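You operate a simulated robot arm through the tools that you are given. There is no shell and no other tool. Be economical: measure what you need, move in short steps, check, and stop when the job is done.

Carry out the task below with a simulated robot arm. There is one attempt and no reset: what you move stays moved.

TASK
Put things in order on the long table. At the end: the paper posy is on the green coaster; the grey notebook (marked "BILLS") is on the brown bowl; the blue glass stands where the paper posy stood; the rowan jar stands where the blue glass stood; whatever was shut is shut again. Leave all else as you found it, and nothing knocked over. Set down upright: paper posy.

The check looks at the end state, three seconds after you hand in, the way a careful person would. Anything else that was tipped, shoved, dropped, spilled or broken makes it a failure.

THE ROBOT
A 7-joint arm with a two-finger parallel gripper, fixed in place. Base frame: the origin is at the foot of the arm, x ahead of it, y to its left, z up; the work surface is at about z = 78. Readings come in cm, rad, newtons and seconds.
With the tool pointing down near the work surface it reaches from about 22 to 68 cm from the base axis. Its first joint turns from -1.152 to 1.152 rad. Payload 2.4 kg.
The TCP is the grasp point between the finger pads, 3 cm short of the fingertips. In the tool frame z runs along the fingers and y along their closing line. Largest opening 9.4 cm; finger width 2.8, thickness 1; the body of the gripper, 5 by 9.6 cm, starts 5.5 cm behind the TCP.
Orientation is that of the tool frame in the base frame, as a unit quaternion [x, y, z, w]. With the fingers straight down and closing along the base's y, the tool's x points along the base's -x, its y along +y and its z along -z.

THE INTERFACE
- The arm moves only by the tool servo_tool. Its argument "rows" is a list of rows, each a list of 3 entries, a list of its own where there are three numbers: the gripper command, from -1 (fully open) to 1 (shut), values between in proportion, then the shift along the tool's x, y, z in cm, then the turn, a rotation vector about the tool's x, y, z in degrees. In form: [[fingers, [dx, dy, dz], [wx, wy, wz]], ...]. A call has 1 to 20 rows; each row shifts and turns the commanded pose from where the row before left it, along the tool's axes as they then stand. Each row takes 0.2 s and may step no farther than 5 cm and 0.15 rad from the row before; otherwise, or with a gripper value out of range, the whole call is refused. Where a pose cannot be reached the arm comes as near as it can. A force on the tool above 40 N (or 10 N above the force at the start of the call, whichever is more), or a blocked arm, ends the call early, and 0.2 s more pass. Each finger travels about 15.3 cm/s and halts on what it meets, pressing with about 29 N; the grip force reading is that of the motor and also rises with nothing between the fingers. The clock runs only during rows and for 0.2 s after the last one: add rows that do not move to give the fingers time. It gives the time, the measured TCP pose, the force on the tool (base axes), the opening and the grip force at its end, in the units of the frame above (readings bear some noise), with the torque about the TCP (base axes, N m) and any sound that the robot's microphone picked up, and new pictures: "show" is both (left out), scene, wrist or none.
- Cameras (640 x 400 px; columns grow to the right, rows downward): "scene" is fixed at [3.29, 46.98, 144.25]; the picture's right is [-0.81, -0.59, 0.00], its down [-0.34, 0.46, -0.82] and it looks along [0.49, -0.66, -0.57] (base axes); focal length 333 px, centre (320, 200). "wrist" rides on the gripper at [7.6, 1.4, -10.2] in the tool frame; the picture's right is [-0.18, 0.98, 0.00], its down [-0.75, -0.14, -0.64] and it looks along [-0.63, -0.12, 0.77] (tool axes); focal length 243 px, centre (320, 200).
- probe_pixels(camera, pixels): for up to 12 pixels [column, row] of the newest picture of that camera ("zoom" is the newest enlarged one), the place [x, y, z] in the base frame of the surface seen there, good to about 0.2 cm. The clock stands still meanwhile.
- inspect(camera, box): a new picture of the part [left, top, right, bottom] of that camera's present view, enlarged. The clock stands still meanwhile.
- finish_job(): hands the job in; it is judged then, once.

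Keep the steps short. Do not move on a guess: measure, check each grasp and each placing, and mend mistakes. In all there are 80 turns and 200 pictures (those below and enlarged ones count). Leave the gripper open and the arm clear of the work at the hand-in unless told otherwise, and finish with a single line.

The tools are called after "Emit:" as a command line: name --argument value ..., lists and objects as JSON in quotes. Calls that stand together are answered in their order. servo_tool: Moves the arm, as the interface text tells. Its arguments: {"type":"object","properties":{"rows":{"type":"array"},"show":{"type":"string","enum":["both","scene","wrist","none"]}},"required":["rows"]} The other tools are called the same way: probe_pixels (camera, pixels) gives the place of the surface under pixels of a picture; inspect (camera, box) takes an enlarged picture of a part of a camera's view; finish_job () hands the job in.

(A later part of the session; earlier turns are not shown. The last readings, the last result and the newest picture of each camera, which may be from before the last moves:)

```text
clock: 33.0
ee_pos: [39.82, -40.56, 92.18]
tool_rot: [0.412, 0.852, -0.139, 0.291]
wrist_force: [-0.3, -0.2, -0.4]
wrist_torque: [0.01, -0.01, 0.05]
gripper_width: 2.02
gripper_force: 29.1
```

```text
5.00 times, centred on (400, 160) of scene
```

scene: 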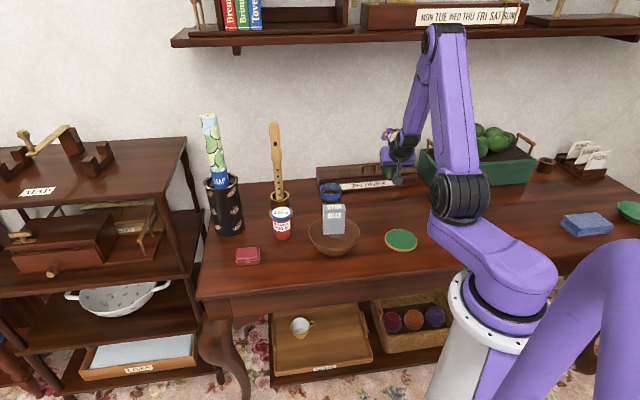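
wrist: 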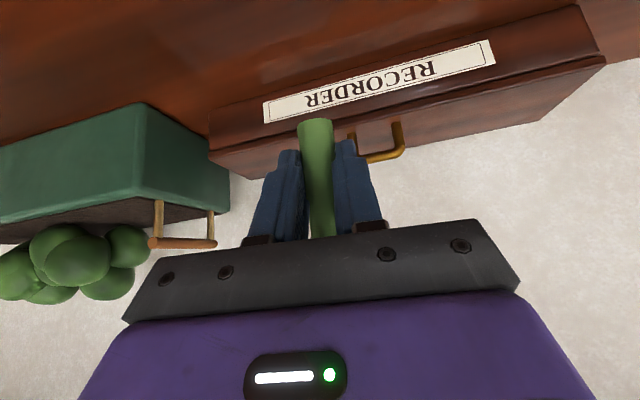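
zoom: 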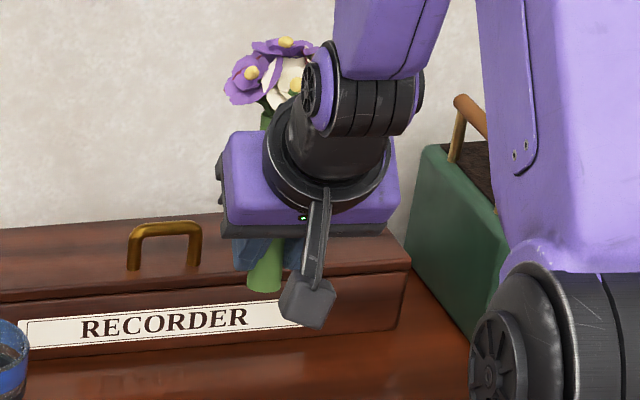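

Lifted. I'll measure the stem's lean in the hand.

Emit:
probe_pixels --camera "wrist" --pixels '[[314, 125], [316, 145], [317, 165], [319, 185], [320, 205], [321, 225], [302, 130], [329, 130], [306, 160], [330, 145]]'

Emit:
probe_pixels --camera "zoom" --pixels '[[266, 250], [264, 270], [263, 287], [268, 118]]'

```text
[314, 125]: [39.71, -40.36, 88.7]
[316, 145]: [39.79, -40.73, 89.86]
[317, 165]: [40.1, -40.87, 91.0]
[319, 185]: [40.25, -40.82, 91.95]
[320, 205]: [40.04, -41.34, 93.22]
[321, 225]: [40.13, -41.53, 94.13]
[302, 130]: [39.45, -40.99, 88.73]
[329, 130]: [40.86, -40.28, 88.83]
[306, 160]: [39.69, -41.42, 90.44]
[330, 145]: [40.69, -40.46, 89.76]
```

```text
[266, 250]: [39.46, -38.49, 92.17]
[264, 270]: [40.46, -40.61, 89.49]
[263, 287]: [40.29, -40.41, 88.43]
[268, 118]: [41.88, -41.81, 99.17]
```

The lean grew to about 12°, so that correction was the wrong way. I'll tilt the tool outward by 12.5° and measure again.

Emit:
servo_tool --rows '[[1, [0, 0, 0], [0, -6.25, 0]], [1, [0, 0, 0], [0, -6.25, 0]], [1, [0, 0, 0], [0, 0, 0]], [1, [0, 0, 0], [0, 0, 0]]]' --show "wrist"

Emit:
probe_pixels --camera "wrist" --pixels '[[314, 125], [316, 145], [317, 165], [319, 185], [320, 205], [321, 225], [314, 135], [316, 155], [318, 175], [320, 195], [321, 215]]'

```text
clock: 34.0
ee_pos: [39.73, -40.64, 92.1]
tool_rot: [0.394, 0.815, -0.182, 0.383]
wrist_force: [-0.1, 0.1, -0.9]
wrist_torque: [0.0, 0.0, -0.04]
gripper_width: 2.05
gripper_force: 29.2
```

wrist: 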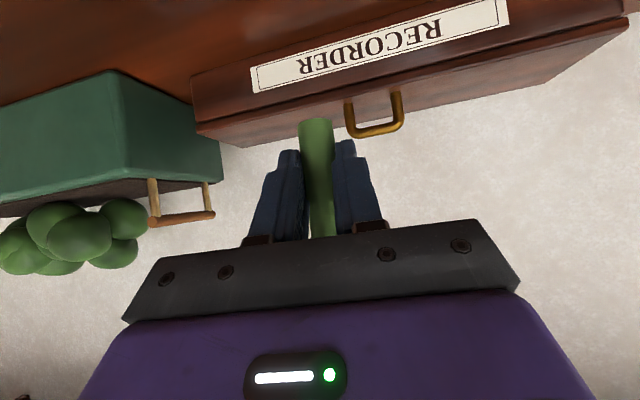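

```text
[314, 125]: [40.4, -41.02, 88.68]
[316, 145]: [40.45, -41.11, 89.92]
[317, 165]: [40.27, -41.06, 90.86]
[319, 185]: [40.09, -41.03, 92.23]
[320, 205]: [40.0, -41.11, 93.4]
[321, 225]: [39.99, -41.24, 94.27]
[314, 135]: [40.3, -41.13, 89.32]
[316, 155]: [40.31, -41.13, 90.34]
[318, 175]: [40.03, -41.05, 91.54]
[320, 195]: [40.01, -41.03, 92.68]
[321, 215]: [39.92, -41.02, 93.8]
```

Now it leans about 2.5–3° back toward the arm. I'll tilt back 2.5° and check with the scene camera as well.

Emit:
servo_tool --rows '[[1, [0, 0, 0], [0, 2.5, 0]], [1, [0, 0, 0], [0, 0, 0]], [1, [0, 0, 0], [0, 0, 0]]]'

Emit:
inspect --camera "scene" --box '[360, 120, 440, 190]'

Emit:
probe_pixels --camera "wrist" --pixels '[[303, 135], [329, 135], [305, 150], [331, 150], [307, 215], [332, 215], [315, 125], [316, 135], [317, 160], [319, 190], [321, 215], [322, 230]]'

```text
clock: 34.8
ee_pos: [39.8, -40.62, 92.13]
tool_rot: [0.399, 0.823, -0.175, 0.365]
wrist_force: [-1.0, 0.5, 0.2]
wrist_torque: [0.02, 0.01, -0.01]
gripper_width: 2.02
gripper_force: 28.7
```

scene: 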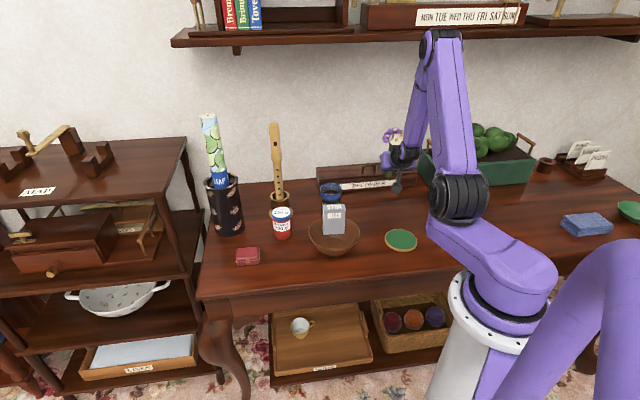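
wrist: 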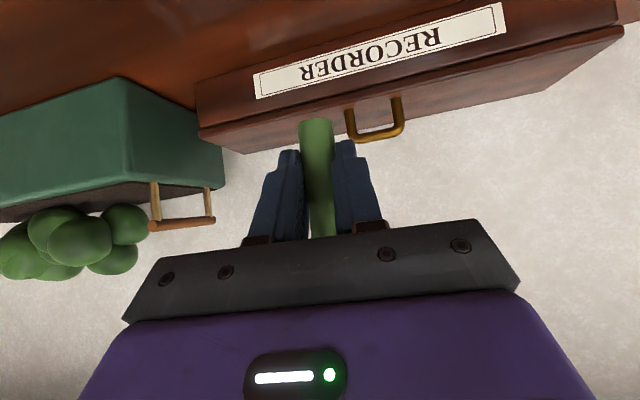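

```text
5.71 times, centred on (400, 155) of scene
```

zoom: 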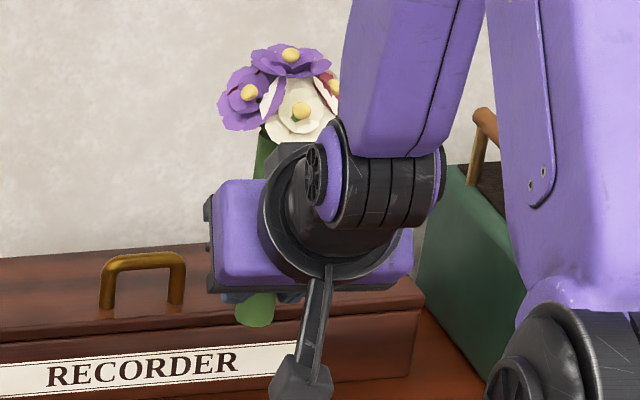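

```text
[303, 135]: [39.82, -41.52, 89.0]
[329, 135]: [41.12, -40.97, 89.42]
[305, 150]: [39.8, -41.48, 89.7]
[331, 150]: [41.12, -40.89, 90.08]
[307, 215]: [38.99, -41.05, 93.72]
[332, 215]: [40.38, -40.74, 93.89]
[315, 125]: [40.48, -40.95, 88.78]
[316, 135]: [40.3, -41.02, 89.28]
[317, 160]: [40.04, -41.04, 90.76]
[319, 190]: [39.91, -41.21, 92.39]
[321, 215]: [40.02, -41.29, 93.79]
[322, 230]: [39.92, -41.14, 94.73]
```

Wrist edges are ambiguous sideways. I'll compare the flower centres to the stem in the scene zoom with their original offsets.

Emit:
probe_pixels --camera "zoom" --pixels '[[302, 111], [250, 92], [291, 54], [333, 85], [256, 310], [242, 310], [272, 310], [264, 150], [255, 165], [256, 320]]'

```text
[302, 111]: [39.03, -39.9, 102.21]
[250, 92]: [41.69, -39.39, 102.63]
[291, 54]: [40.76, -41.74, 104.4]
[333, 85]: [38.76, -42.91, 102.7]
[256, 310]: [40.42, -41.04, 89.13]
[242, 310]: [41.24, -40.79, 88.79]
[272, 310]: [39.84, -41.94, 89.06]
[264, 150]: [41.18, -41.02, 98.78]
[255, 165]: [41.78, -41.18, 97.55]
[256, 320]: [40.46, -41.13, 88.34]
```

The flower offsets match the stem bottom shift to within 0.2 cm over 14 cm, so the posy is vertical. Stem bottom is at about (40.95, -41.8, 88.0). I'll carry it back 21 cm, mostly straight toward the base, to above the coaster.

Emit:
servo_tool --rows '[[1, [1.4, -0.07, -1.55], [0, 0, 0]], [1, [2.55, -0.12, -2.8], [0, 0, 0]], [1, [2.55, -0.12, -2.8], [0, 0, 0]], [1, [2.55, -0.12, -2.8], [0, 0, 0]], [1, [2.55, -0.12, -2.8], [0, 0, 0]], [1, [2.55, -0.14, -2.8], [0, 0, 0]], [1, [0, 0, 0], [0, 0, 0]], [1, [0, 0, 0], [0, 0, 0]]]'

```text
clock: 36.6
ee_pos: [26.15, -24.81, 92.1]
tool_rot: [0.398, 0.823, -0.174, 0.365]
wrist_force: [-0.5, -0.2, -0.3]
wrist_torque: [0.03, 0.02, 0.03]
gripper_width: 2.04
gripper_force: 28.6
```

scene: 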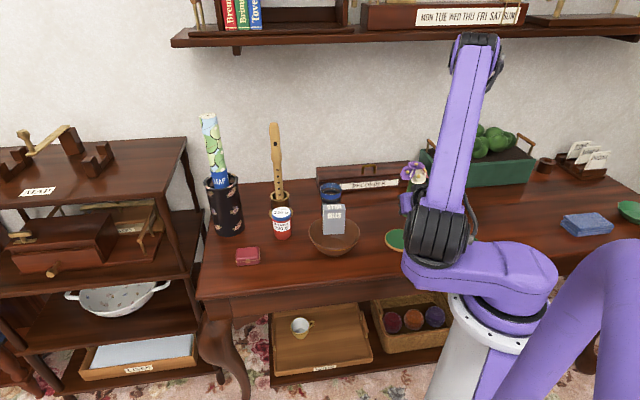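
wrist: 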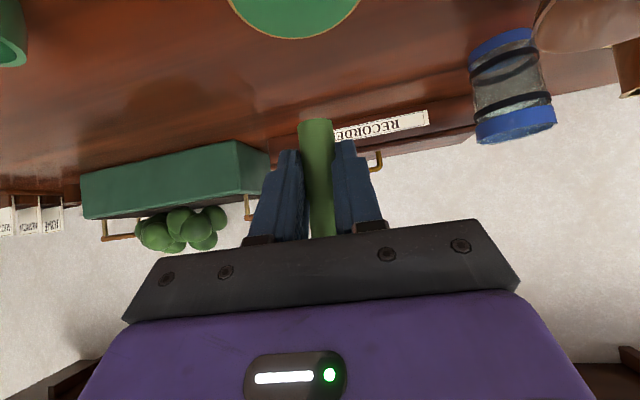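

It was reachable without change. I'll lower 7.5 cm, which leaves about 1.5 cm to go, then measure against the coaster.

Emit:
servo_tool --rows '[[1, [1.85, 0, 1.68], [0, 0, 0]], [1, [1.85, 0, 1.68], [0, 0, 0]], [1, [1.85, 0, 1.68], [0, 0, 0]], [1, [0, 0, 0], [0, 0, 0]], [1, [0, 0, 0], [0, 0, 0]]]'

Emit:
inspect --camera "scene" --box '[370, 160, 470, 260]'

Emit:
inspect --camera "wrist" --box '[200, 30, 440, 180]'

```text
clock: 37.8
ee_pos: [26.16, -24.75, 84.63]
tool_rot: [0.399, 0.823, -0.175, 0.365]
wrist_force: [0.3, 0.3, -0.8]
wrist_torque: [0.0, -0.01, -0.02]
gripper_width: 2.04
gripper_force: 28.6
```

scene: 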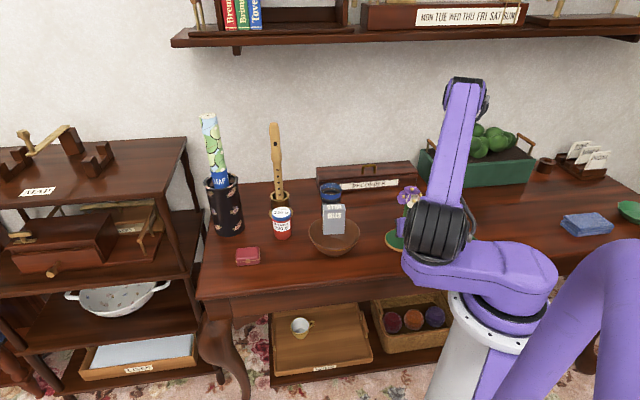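
wrist: 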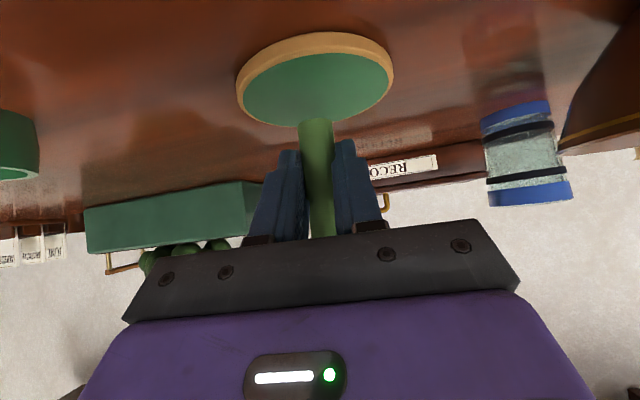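

```text
4.00 times, centred on (420, 210) of scene
```

zoom: 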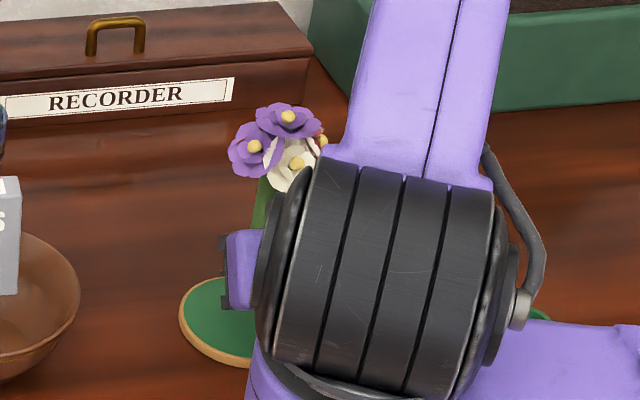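

```text
2.67 times, centred on (320, 105) of wrist
```

zoom: 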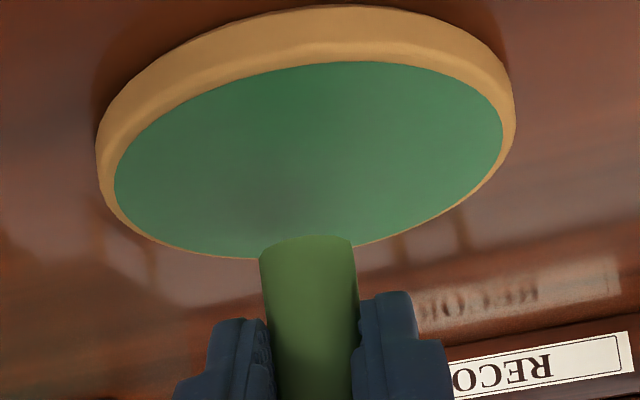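

I'll probe the coaster's edges and the stem's bottom in this zoom.

Emit:
probe_pixels --camera "zoom" --pixels '[[310, 150], [103, 150], [512, 120], [310, 60], [200, 245], [400, 232], [300, 20], [305, 243], [262, 262], [354, 252], [310, 300], [315, 380]]'

```text
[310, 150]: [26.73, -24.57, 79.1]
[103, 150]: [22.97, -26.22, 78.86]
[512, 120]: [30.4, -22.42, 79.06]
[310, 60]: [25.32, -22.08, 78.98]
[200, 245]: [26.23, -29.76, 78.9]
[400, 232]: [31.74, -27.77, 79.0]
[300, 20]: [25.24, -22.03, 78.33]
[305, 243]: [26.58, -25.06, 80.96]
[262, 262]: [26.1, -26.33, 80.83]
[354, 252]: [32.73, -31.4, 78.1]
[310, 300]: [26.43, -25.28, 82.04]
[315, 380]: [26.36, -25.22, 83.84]
```

Stem bottom axis is about (27.2, -25.85), against the coaster centre of (27.4, -25.8). One more uprightness check using the flower centres in the scene.

Emit:
inspect --camera "scene" --box '[390, 175, 450, 225]'

Emit:
probe_pixels --camera "scene" --pixels '[[442, 189], [433, 197], [444, 201], [450, 195], [436, 212], [434, 215]]'

```text
8.00 times, centred on (420, 200) of scene
```

zoom: 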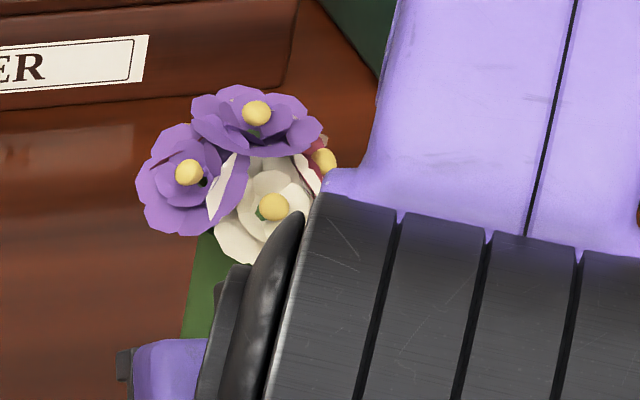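

```text
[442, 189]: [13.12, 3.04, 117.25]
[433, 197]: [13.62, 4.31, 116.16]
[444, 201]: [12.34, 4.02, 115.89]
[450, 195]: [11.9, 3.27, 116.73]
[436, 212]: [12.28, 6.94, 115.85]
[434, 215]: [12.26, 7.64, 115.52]
```

Emit:
probe_pixels --camera "zoom" --pixels '[[273, 207], [189, 172], [257, 113], [325, 160], [196, 320], [205, 260]]'

```text
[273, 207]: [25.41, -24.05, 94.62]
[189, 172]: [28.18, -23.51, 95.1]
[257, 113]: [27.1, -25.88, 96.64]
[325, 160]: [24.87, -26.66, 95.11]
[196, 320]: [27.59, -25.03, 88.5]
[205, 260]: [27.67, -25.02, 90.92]
```

The posy is vertical within 1°, with its bottom about 1.4 cm above the coaster. I'll lower it in small steps, watching the force.

Emit:
servo_tool --rows '[[1, [0.37, 0.0, 0.34], [0, 0, 0]], [1, [0.37, 0.0, 0.34], [0, 0, 0]], [1, [0.0, 0, 0.0], [0, 0, 0]], [1, [0, 0, 0], [0, 0, 0]]]' --show "wrist"

Emit:
inspect --camera "wrist" --box '[240, 30, 400, 180]'

```text
clock: 38.8
ee_pos: [26.2, -24.52, 83.61]
tool_rot: [0.398, 0.823, -0.175, 0.365]
wrist_force: [0.2, 0.3, 0.2]
wrist_torque: [0.05, 0.01, 0.04]
gripper_width: 2.02
gripper_force: 29.2
```

wrist: 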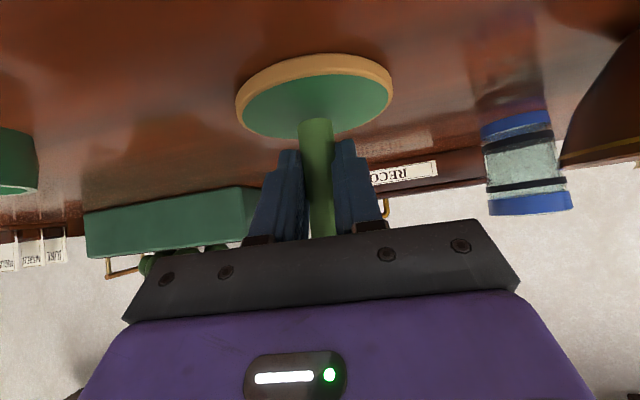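

```text
2.67 times, centred on (320, 105) of wrist
```

zoom: 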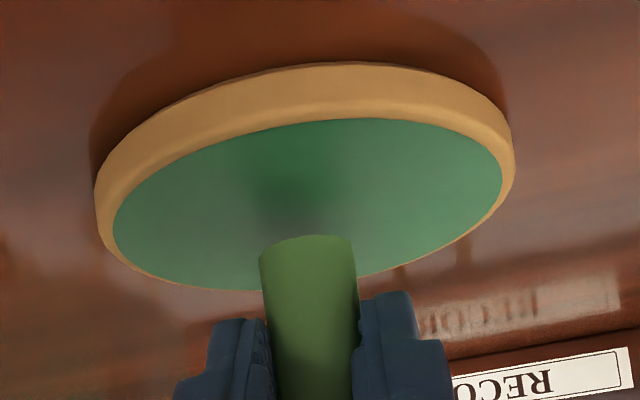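

Still free. I'll continue in 0.1 cm steps.

Emit:
servo_tool --rows '[[1, [0.074, 0, 0.067], [0, 0, 0]], [1, [0.074, 0, 0.067], [0, 0, 0]], [1, [0.074, 0, 0.067], [0, 0, 0]], [1, [0, 0, 0], [0, 0, 0]]]' --show "none"

Emit:
servo_tool --rows '[[1, [0.074, 0, 0.067], [0, 0, 0]], [1, [0.037, 0, 0.034], [0, 0, 0]], [1, [0, 0, 0], [0, 0, 0]]]'

Emit:
inspect --camera "wrist" --box '[240, 30, 400, 180]'

```text
clock: 39.8
ee_pos: [26.25, -24.7, 83.29]
tool_rot: [0.398, 0.823, -0.174, 0.365]
wrist_force: [0.6, 0.3, -0.9]
wrist_torque: [0.01, -0.01, -0.06]
gripper_width: 2.02
gripper_force: 28.8
```

```text
clock: 40.6
ee_pos: [26.07, -24.59, 83.15]
tool_rot: [0.398, 0.823, -0.174, 0.365]
wrist_force: [-0.1, -0.3, -1.3]
wrist_torque: [-0.01, 0.02, -0.02]
gripper_width: 2.02
gripper_force: 29.2
```

scene: 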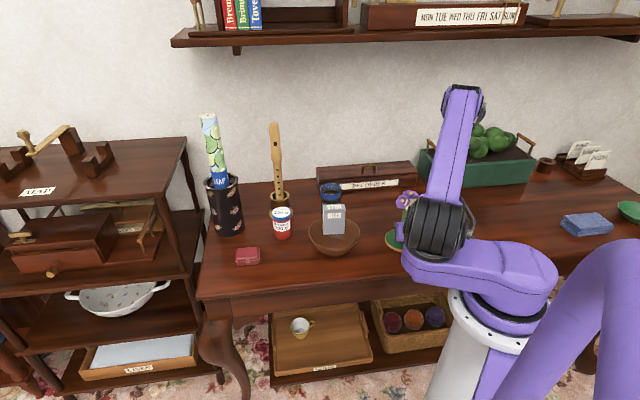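
wrist: 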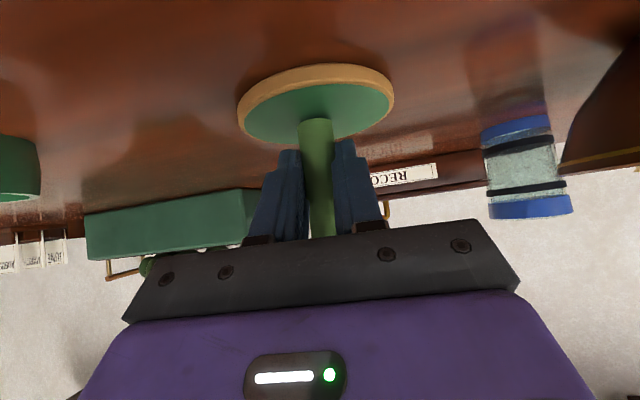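

```text
2.67 times, centred on (320, 105) of wrist
```

zoom: 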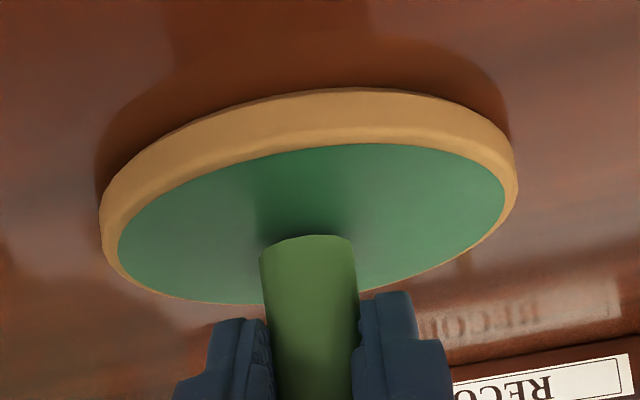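

The contact shadow is tightening. I'll probe the stem bottom edge and the coaster just in front.

Emit:
probe_pixels --camera "zoom" --pixels '[[306, 239], [306, 243], [290, 241], [325, 238], [306, 230], [306, 260], [290, 228]]'

```text
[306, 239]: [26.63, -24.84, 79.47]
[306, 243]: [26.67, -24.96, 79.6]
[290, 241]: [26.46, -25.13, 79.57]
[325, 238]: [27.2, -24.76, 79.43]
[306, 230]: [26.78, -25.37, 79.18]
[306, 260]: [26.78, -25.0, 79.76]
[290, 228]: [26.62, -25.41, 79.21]
```

There is about a 0.3 cm gap left. I'll continue down in fine steps.

Emit:
servo_tool --rows '[[1, [0.074, 0, 0.067], [0, 0, 0]], [1, [0.074, 0, 0.067], [0, 0, 0]], [1, [0, 0, 0], [0, 0, 0]]]' --show "none"

Emit:
servo_tool --rows '[[1, [0.037, 0, 0.034], [0, 0, 0]], [1, [0.037, 0, 0.034], [0, 0, 0]], [1, [0, 0, 0], [0, 0, 0]]]' --show "wrist"

Emit:
inspect --camera "wrist" --box '[240, 30, 400, 180]'

Emit:
probe_pixels --camera "zoom" --pixels '[[306, 239], [306, 243], [306, 230], [306, 233]]'

```text
clock: 41.4
ee_pos: [26.19, -24.59, 83.0]
tool_rot: [0.399, 0.823, -0.175, 0.365]
wrist_force: [0.3, -1.2, -0.5]
wrist_torque: [0.03, 0.01, -0.04]
gripper_width: 2.02
gripper_force: 29.3
```

```text
clock: 42.2
ee_pos: [26.15, -24.58, 83.03]
tool_rot: [0.399, 0.823, -0.175, 0.365]
wrist_force: [0.5, -0.8, 0.3]
wrist_torque: [0.02, 0.02, -0.03]
gripper_width: 2.05
gripper_force: 29.5
```

wrist: 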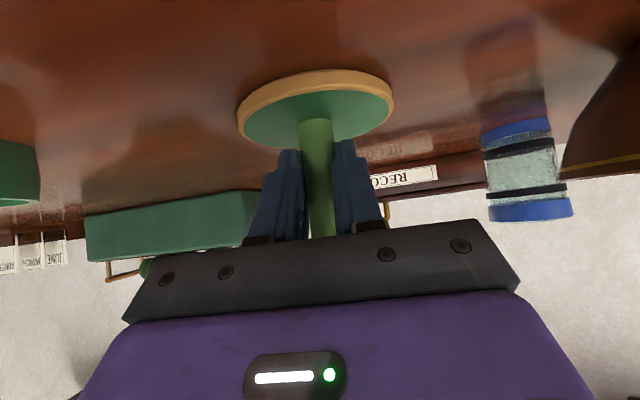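

```text
2.67 times, centred on (320, 105) of wrist
```

zoom: 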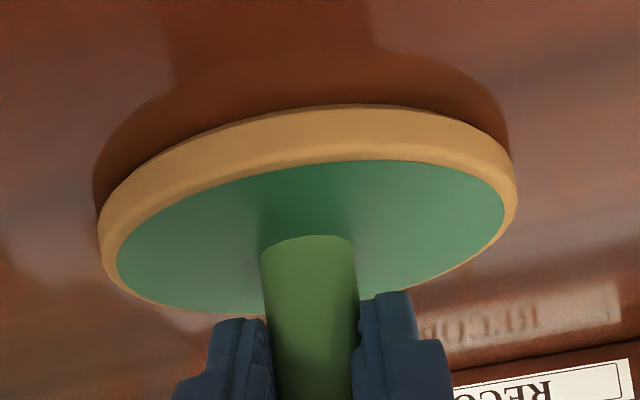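

```text
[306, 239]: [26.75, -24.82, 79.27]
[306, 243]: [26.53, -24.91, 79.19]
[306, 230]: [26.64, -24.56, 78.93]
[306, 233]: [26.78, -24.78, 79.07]
```

Less than 0.2 cm remains. I'll go down 0.1 more, then open just slightly.

Emit:
servo_tool --rows '[[1, [0.037, 0, 0.034], [0, 0, 0]], [1, [0.037, 0, 0.034], [0, 0, 0]], [1, [0, 0, 0], [0, 0, 0]], [1, [0, 0, 0], [0, 0, 0]]]' --show "none"

Emit:
servo_tool --rows '[[0.54, [0, 0, 0], [0, 0, 0]], [0.5, [0, 0, 0], [0, 0, 0]], [0.45, [0, 0, 0], [0, 0, 0]], [0.45, [0, 0, 0], [0, 0, 0]]]'

Emit:
inspect --camera "scene" --box '[380, 175, 450, 260]'

Emit:
probe_pixels --camera "wrist" --pixels '[[315, 122], [316, 140], [317, 160], [319, 180], [321, 200], [322, 225]]'

```text
clock: 43.2
ee_pos: [26.19, -24.59, 82.85]
tool_rot: [0.397, 0.823, -0.174, 0.366]
wrist_force: [0.9, 1.5, 9.8]
wrist_torque: [-0.1, -0.12, 0.03]
gripper_width: 2.04
gripper_force: 29.2
```

```text
clock: 44.2
ee_pos: [26.21, -24.61, 82.76]
tool_rot: [0.398, 0.823, -0.174, 0.366]
wrist_force: [-0.4, 0.5, -0.5]
wrist_torque: [0.03, -0.01, 0.01]
gripper_width: 2.58
gripper_force: 0.0
```

scene: 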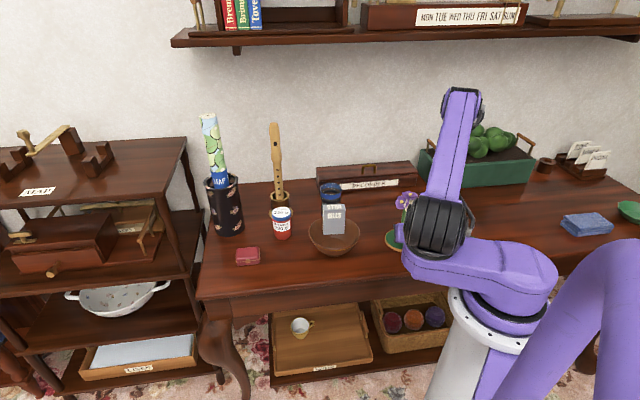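
wrist: 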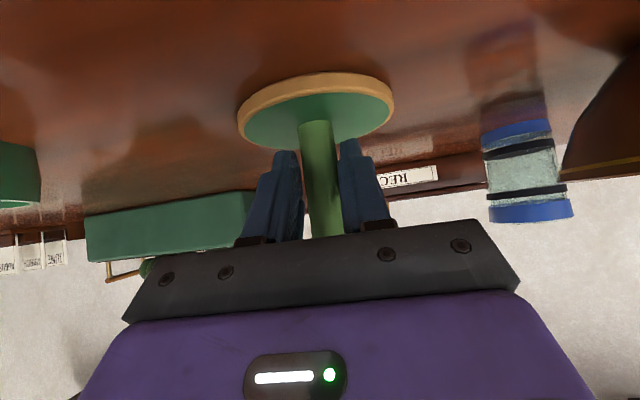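

```text
4.71 times, centred on (415, 218) of scene
```

zoom: 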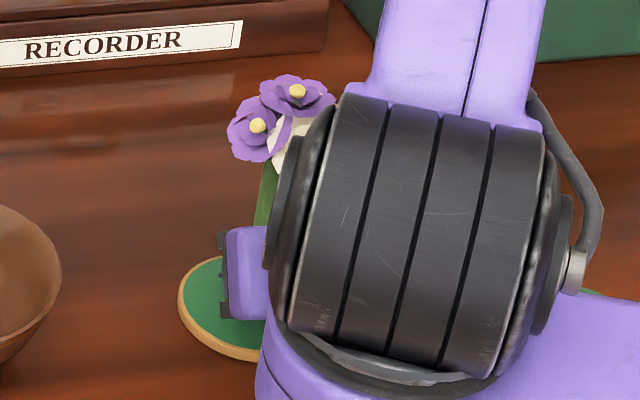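

```text
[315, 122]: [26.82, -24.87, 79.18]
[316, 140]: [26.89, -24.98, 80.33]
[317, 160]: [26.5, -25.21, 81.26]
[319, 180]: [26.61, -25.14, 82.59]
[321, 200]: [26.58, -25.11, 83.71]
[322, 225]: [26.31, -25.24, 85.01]
```

The posy stands on its own on the coaster (the 9.8 N contact is gone after release). I'll open further and withdraw along the finger axis in small steps.

Emit:
servo_tool --rows '[[0.2, [0, 0, 0], [0, 0, 0]], [0, [0, 0, -0.3], [0, 0, 0]], [-0.3, [0, 0, -0.5], [0, 0, 0]], [-0.6, [0, 0, -0.7], [0, 0, 0]], [-1, [0, 0, -0.8], [0, 0, 0]], [-1, [0, 0, 0], [0, 0, 0]]]'

Emit:
inspect --camera "scene" --box '[380, 175, 450, 260]'

```text
clock: 45.6
ee_pos: [25.11, -23.16, 84.43]
tool_rot: [0.398, 0.823, -0.175, 0.365]
wrist_force: [-0.8, -0.4, 0.1]
wrist_torque: [0.0, 0.0, -0.01]
gripper_width: 9.4
gripper_force: 0.0
```

scene: 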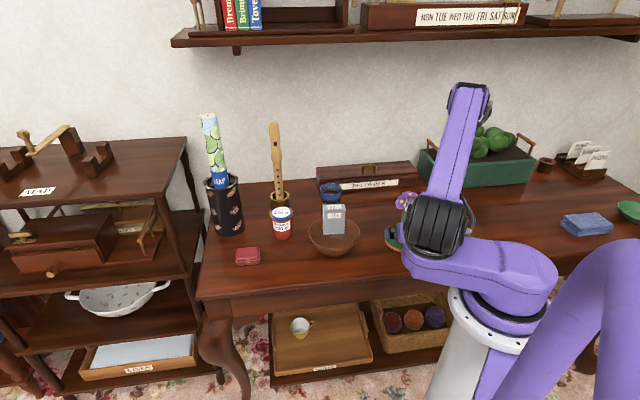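
wrist: 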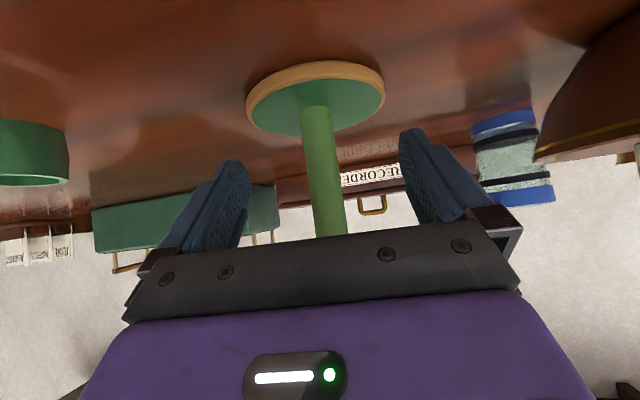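

```text
4.71 times, centred on (415, 218) of scene
```

zoom: 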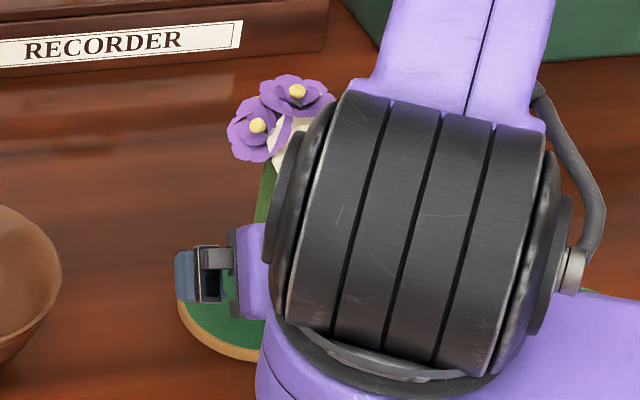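

The posy hasn't moved. I'll keep withdrawing along the finger axis.

Emit:
servo_tool --rows '[[-1, [0, 0, -1.2], [0, 0, 0]], [-1, [0, 0, -1.2], [0, 0, 0]], [-1, [0, 0, -1.2], [0, 0, 0]], [-1, [0, 0, -1.2], [0, 0, 0]], [-1, [0, 0, 0], [0, 0, 0]]]'

Emit:
inspect --camera "scene" --box '[380, 175, 450, 260]'

```text
clock: 46.8
ee_pos: [22.89, -20.44, 87.67]
tool_rot: [0.399, 0.823, -0.174, 0.365]
wrist_force: [1.0, 0.0, 0.2]
wrist_torque: [0.06, -0.06, -0.03]
gripper_width: 9.4
gripper_force: 0.1
```

scene: 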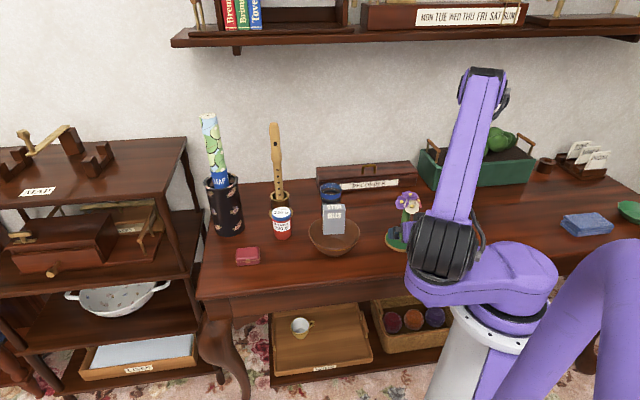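
wrist: 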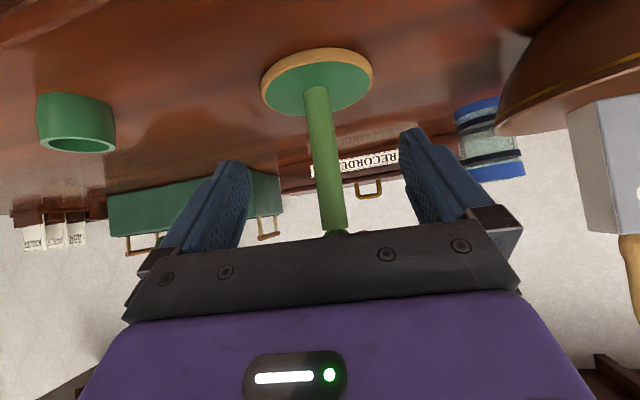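

```text
4.71 times, centred on (415, 218) of scene
```

zoom: 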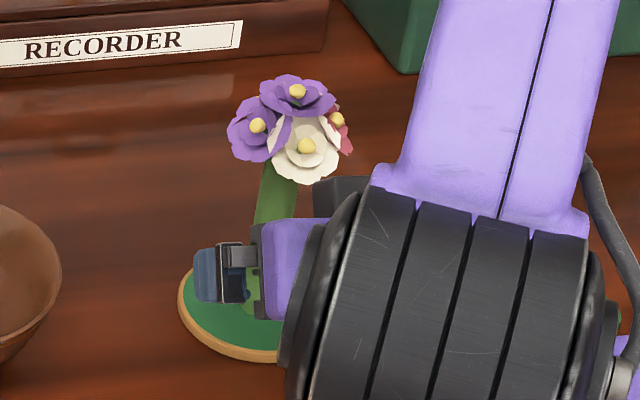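

The posy stands steady and upright. I'll withdraw 3 cm more, then rise vertically.

Emit:
servo_tool --rows '[[-1, [0, 0, -1.5], [0, 0, 0]], [-1, [0, 0, -1.5], [0, 0, 0]], [-1, [-2.6, 0, -2.36], [0, 0, 0]], [-1, [-2.6, 0, -2.36], [0, 0, 0]], [-1, [-2.6, 0, -2.36], [0, 0, 0]], [-1, [-2.6, 0, -2.36], [0, 0, 0]], [-1, [0, 0, 0], [0, 0, 0]]]'

Emit:
inspect --camera "scene" --box '[370, 170, 470, 260]'

```text
clock: 48.4
ee_pos: [23.05, -19.76, 103.22]
tool_rot: [0.398, 0.824, -0.174, 0.364]
wrist_force: [-0.1, 0.1, 0.8]
wrist_torque: [0.01, 0.06, -0.01]
gripper_width: 9.42
gripper_force: 0.1
out of reach, approached as far as the arm can: row 2, 3, 4
```

scene: 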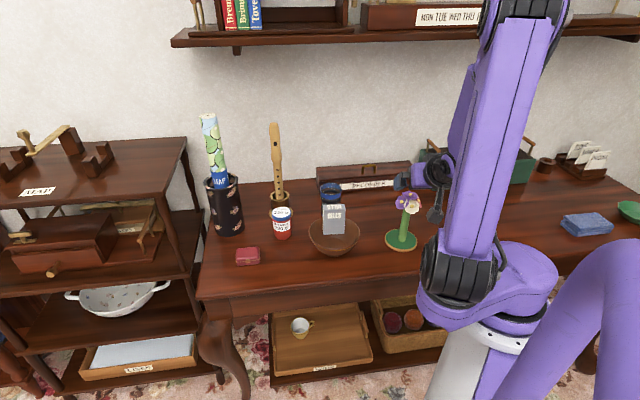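
wrist: 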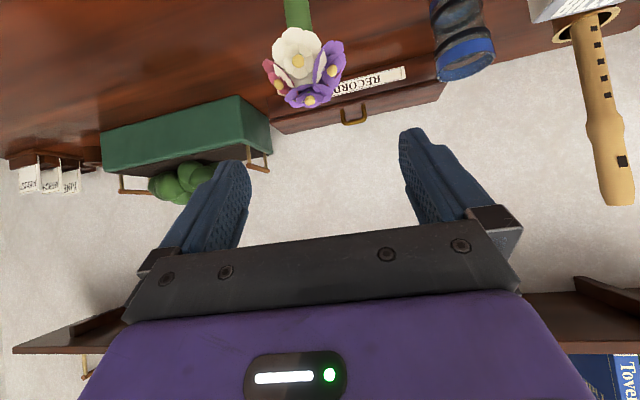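

```text
4.44 times, centred on (420, 215) of scene
```

zoom: 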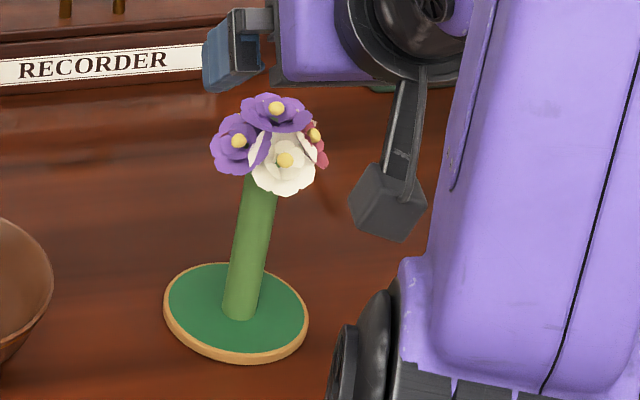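

The posy stands upright in the middle of the coaster. Next I'll bring the tool vertical and move near the blue glass for an overhead look.

Emit:
servo_tool --rows '[[-1, [-1.48, 0, -1.34], [0, 0, 0]], [-1, [0, 0, 0], [0, 7.9, 0]], [-1, [0, 0, 0], [0, 7.9, 0]], [-1, [0, 0, 0], [0, 7.9, 0]], [-1, [0, 0, 0], [0, 7.9, 0]], [-1, [0, 0, 0], [0, 7.9, 0]], [-1, [0, 0, 0], [0, 7.9, 0]], [-1, [-3.52, 3.08, 0], [0, 0, 0]], [-1, [-3.52, 3.08, 0], [0, 0, 0]], [-1, [-3.52, 3.08, 0], [0, 0, 0]], [-1, [-3.52, 3.08, 0], [0, 0, 0]], [-1, [-3.52, 3.08, 0], [0, 0, 0]], [-1, [0, 0, 0], [0, 0, 0]]]'

```text
clock: 51.2
ee_pos: [29.53, -26.98, 101.9]
tool_rot: [0.42, 0.895, -0.045, 0.146]
wrist_force: [0.1, -0.1, 0.8]
wrist_torque: [-0.02, 0.0, 0.01]
gripper_width: 9.4
gripper_force: 0.1
out of reach, approached as far as the arm can: row 3, 4, 6, 7, 8, 9, 10, 11, 12
```

scene: 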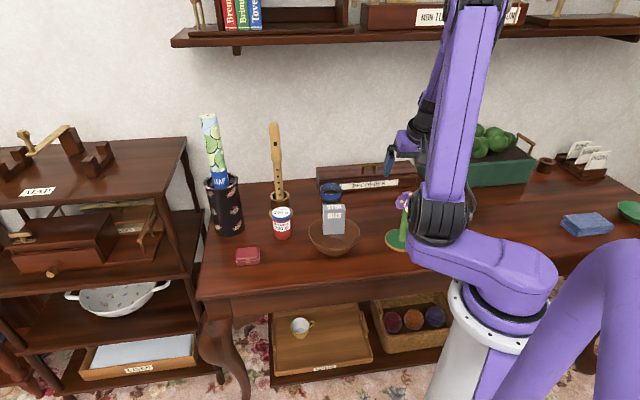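
wrist: 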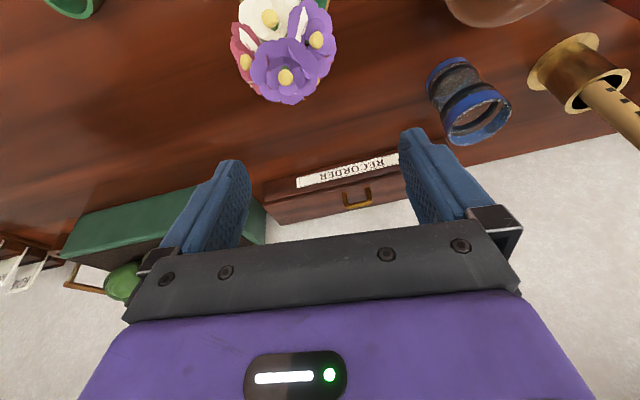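

The arm came up against a reach limit close in; it's clear above the posy (tips at about z 99). I'll move outward and up first, then finish straightening.

Emit:
servo_tool --rows '[[-1, [-3, 0, 0], [0, 0, 0]], [-1, [-4, 0, 0], [0, 0, 0]], [-1, [-4, 0, 0], [0, 0, 0]], [-1, [0, 0, 0], [0, 6, 0]], [-1, [0, 0, 0], [0, 6, 0]], [-1, [0, 0, 0], [0, 5.4, 0]], [-1, [0, 0, 0], [0, 0, 0]]]'

```text
clock: 52.8
ee_pos: [28.38, -33.7, 103.6]
tool_rot: [0.42, 0.894, -0.046, 0.146]
wrist_force: [0.7, 0.5, -0.1]
wrist_torque: [0.01, -0.05, -0.01]
gripper_width: 9.38
gripper_force: 0.0
out of reach, approached as far as the arm can: row 1, 2, 3, 4, 5, 6
```

scene: 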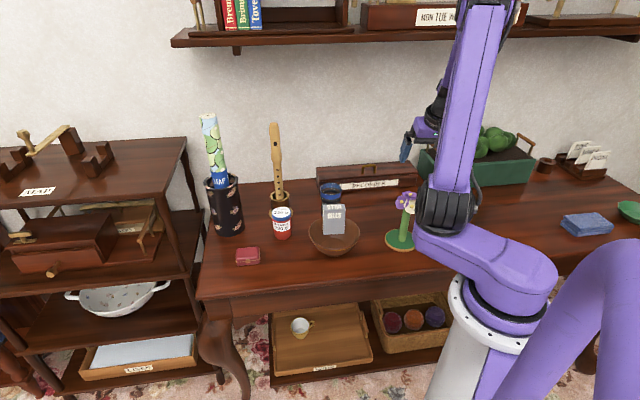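
wrist: 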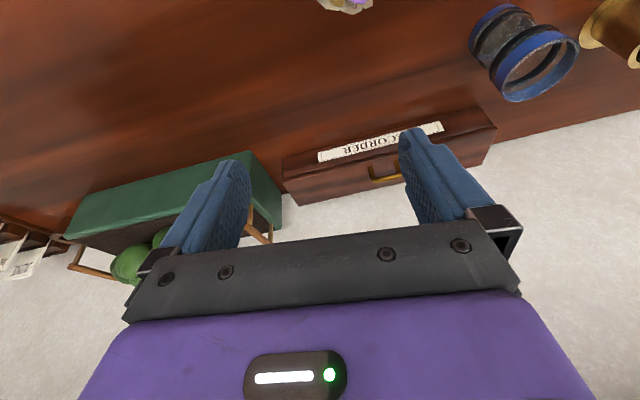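

Now clear of the posy. Orientation seems joint-limited here, so I'll try a sideways shift, a small yaw and another tilt, and watch which rows are refused.

Emit:
servo_tool --rows '[[-1, [0, 3, 0], [0, 0, 0]], [-1, [0, 0, 0], [0, 0, -6]], [-1, [0, 0, 0], [0, 0, -6]], [-1, [0, 0, 0], [0, 5, 0]], [-1, [0, 0, 0], [0, 5, 0]], [-1, [-2, 2, 0], [0, 0, 0]], [-1, [0, 0, 0], [0, 0, 0]]]' --show "scene"

```text
clock: 54.4
ee_pos: [29.39, -31.64, 103.19]
tool_rot: [0.324, 0.933, -0.059, 0.143]
wrist_force: [0.0, 0.5, -0.7]
wrist_torque: [0.02, -0.02, 0.01]
gripper_width: 9.38
gripper_force: 0.0
out of reach, approached as far as the arm can: row 1, 4, 5, 6
```

scene: 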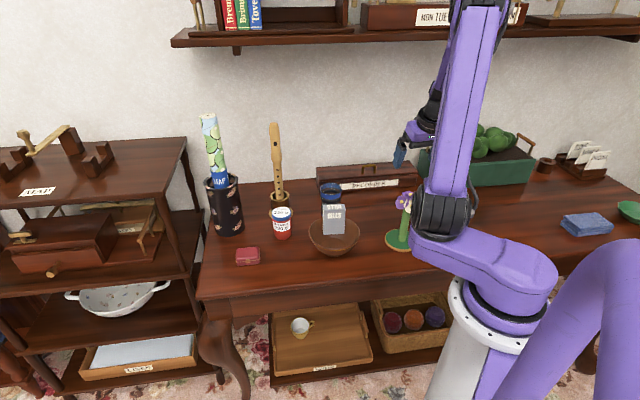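

Yaw is free but straightening is blocked here. I'll tilt out again, extend farther from the base (where straightening worked before), then straighten.

Emit:
servo_tool --rows '[[-1, [0, 0, 0], [0, -7, 0]], [-1, [0, 0, 0], [0, -7, 0]], [-1, [0, 0, 0], [0, -7, 0]], [-1, [-2.4, 0, 1.9], [0, 0, 0]], [-1, [-2.4, 0, 1.9], [0, 0, 0]], [-1, [-2.4, 0, 1.9], [0, 0, 0]], [-1, [0, 0, 0], [0, 0, 0]]]' --show "scene"

```text
clock: 56.0
ee_pos: [36.7, -37.28, 103.52]
tool_rot: [0.307, 0.892, -0.119, 0.31]
wrist_force: [0.9, 0.0, -0.8]
wrist_torque: [0.02, 0.01, -0.02]
gripper_width: 9.4
gripper_force: 0.1
```

scene: 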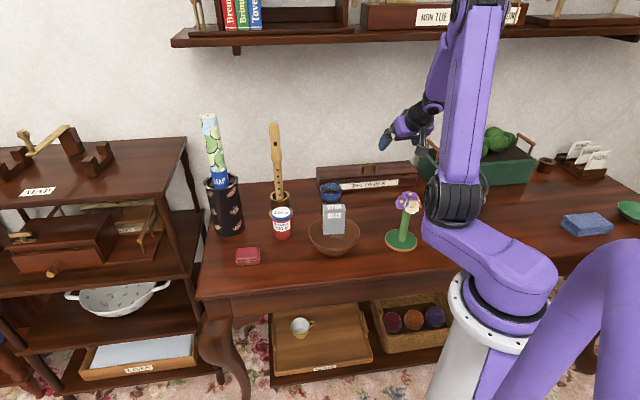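

No refusals. Now I'll straighten from here.

Emit:
servo_tool --rows '[[-1, [0, 0, 0], [0, 6.45, 0]], [-1, [0, 0, 0], [0, 6.45, 0]], [-1, [0, 0, 0], [0, 6.45, 0]], [-1, [0, 0, 0], [0, 6.45, 0]], [-1, [0, 0, 0], [0, 6.45, 0]], [-1, [0, 0, 0], [0, 6.45, 0]], [-1, [0, 0, 0], [0, 0, 0]]]'

```text
clock: 57.6
ee_pos: [36.89, -37.14, 103.42]
tool_rot: [0.315, 0.93, -0.06, 0.176]
wrist_force: [-0.1, -0.5, 0.3]
wrist_torque: [0.01, -0.04, -0.02]
gripper_width: 9.4
gripper_force: 0.1
out of reach, approached as far as the arm can: row 2, 4, 5, 6
```

scene: 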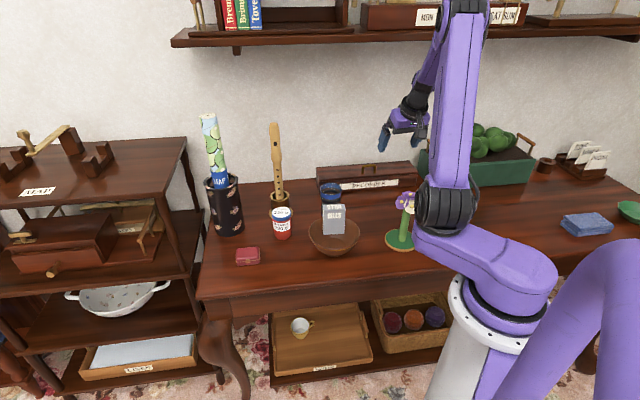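
wrist: 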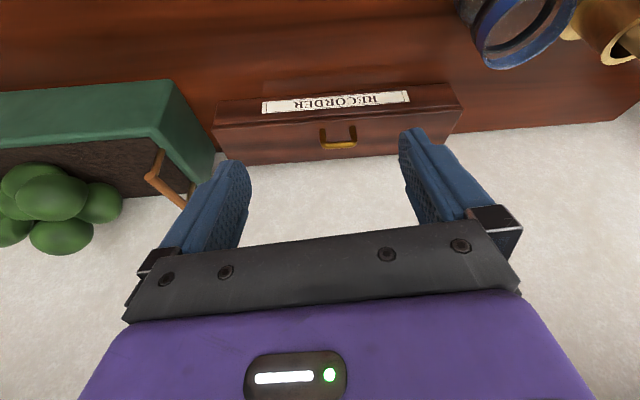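

Stuck at 21° tilt. The spot below is empty, so I'll lower 10 cm and try straightening there.

Emit:
servo_tool --rows '[[-1, [1.2, 0, 3.1], [0, 0, 0]], [-1, [1.2, 0, 3.1], [0, 0, 0]], [-1, [1.2, 0, 3.1], [0, 0, 0]], [-1, [0, 0, 0], [0, 6, 0]], [-1, [0, 0, 0], [0, 6, 0]], [-1, [0, 0, 0], [0, 6, 0]], [-1, [0, 0, 0], [0, 0, 0]]]'

```text
clock: 59.2
ee_pos: [36.87, -37.29, 93.35]
tool_rot: [0.318, 0.938, -0.043, 0.128]
wrist_force: [0.2, -0.8, -0.3]
wrist_torque: [-0.03, -0.01, -0.03]
gripper_width: 9.4
gripper_force: 0.0
out of reach, approached as far as the arm can: row 5, 6
```

scene: 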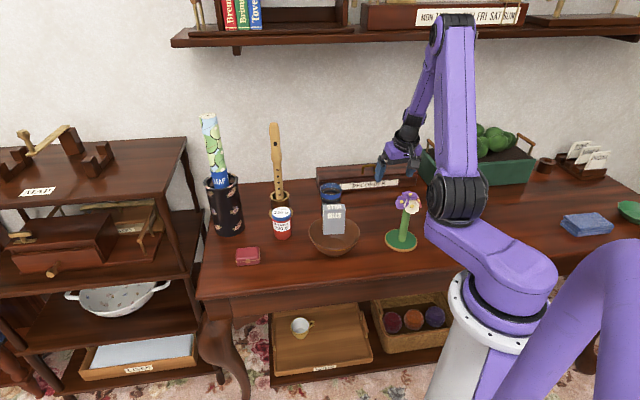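
wrist: 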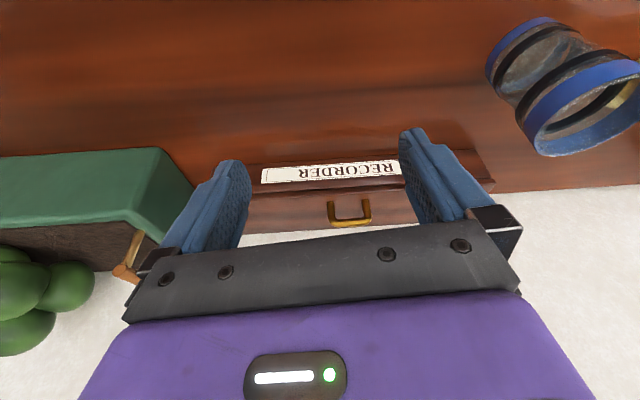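

Lowering helped (15° now). I'll lower 7 cm more (tips at about 83, empty table) and straighten further.

Emit:
servo_tool --rows '[[-1, [0.93, 0, 3.37], [0, 0, 0]], [-1, [0.93, 0, 3.37], [0, 0, 0]], [-1, [0, 0, 0], [0, 6, 0]], [-1, [0, 0, 0], [0, 6, 0]], [-1, [0, 0, 0], [0, 4, 0]], [-1, [0, 0, 0], [0, 0, 0]]]' --show "none"

```text
clock: 59.8
ee_pos: [37.25, -37.77, 88.26]
tool_rot: [0.317, 0.937, -0.049, 0.137]
wrist_force: [1.9, -5.7, 28.3]
wrist_torque: [2.65, 2.5, 0.26]
gripper_width: 9.36
gripper_force: 0.0
stopped in row 2: the force on the tool passed its limit at 68 N (the readings are from after the stop); the commanded pose is now the measured one
```

Contact was felt about 9 cm back toward the base, near the camera arm and possibly the posy. I'll look before moving.

Emit:
inspect --camera "scene" --box '[360, 120, 480, 270]'

```text
2.67 times, centred on (420, 195) of scene
```

zoom: 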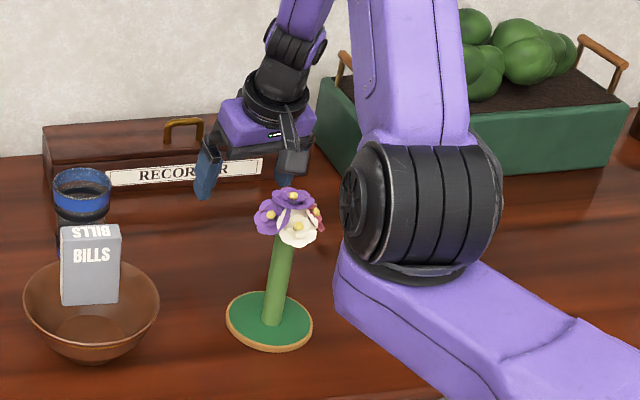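

The posy is still upright with the camera resting over its top. I'll rise straight up to clear it.

Emit:
servo_tool --rows '[[-1, [-0.28, 0, -0.96], [0, 0, 0]], [-1, [-0.8, 0, -2.9], [0, 0, 0]], [-1, [-0.8, 0, -2.9], [0, 0, 0]], [-1, [0, 0, 0], [0, 0, 0]]]'

Emit:
inspect --camera "scene" --box '[360, 120, 480, 270]'

```text
clock: 60.8
ee_pos: [36.89, -37.33, 95.03]
tool_rot: [0.317, 0.937, -0.046, 0.135]
wrist_force: [0.3, 0.3, -1.1]
wrist_torque: [-0.01, 0.01, -0.01]
gripper_width: 9.41
gripper_force: 0.0
```

scene: 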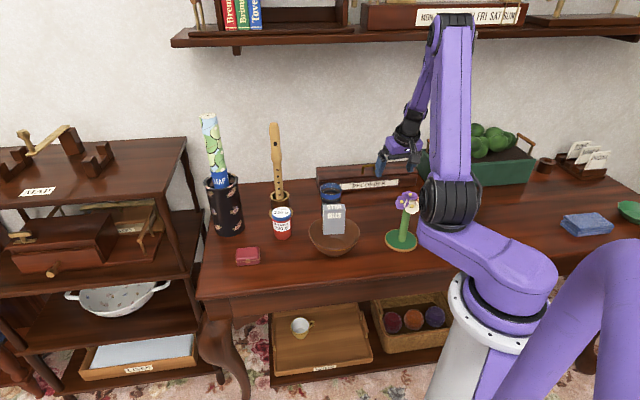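
wrist: 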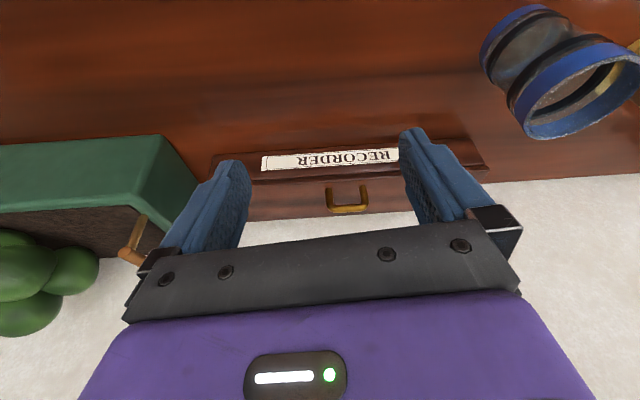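

```text
2.67 times, centred on (420, 195) of scene
```

zoom: 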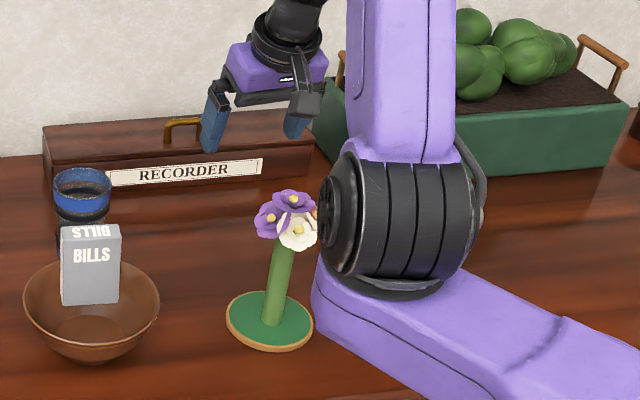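

The posy is fine. I'll move sideways away from it at this height, toward the free space between posy and glass.

Emit:
servo_tool --rows '[[-1, [0, 2.8, 0], [0, 0, 0]], [-1, [0, 2.8, 0], [0, 0, 0]], [-1, [0, 2.9, 0], [0, 0, 0]], [-1, [0, 0, 0], [0, 0, 0]], [-1, [0, 0, 0], [0, 5, 0]], [-1, [0, 0, 0], [0, 5, 0]], [-1, [0, 0, 0], [0, 0, 0]]]' --show "scene"

```text
clock: 62.4
ee_pos: [38.16, -30.28, 94.88]
tool_rot: [0.317, 0.938, -0.045, 0.135]
wrist_force: [0.6, -0.1, 0.0]
wrist_torque: [-0.01, -0.04, -0.01]
gripper_width: 9.38
gripper_force: 0.0
out of reach, approached as far as the arm can: row 1, 2, 3, 5, 6
```

scene: 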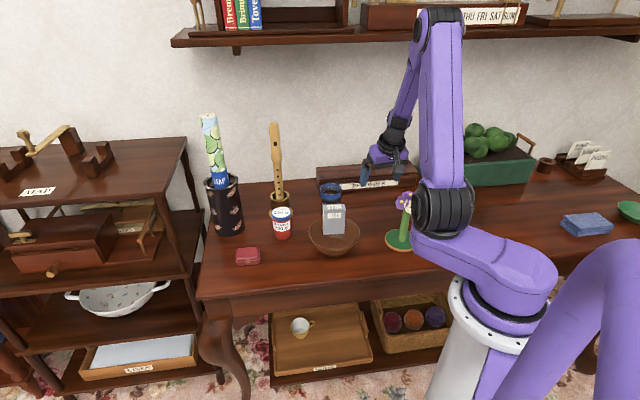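

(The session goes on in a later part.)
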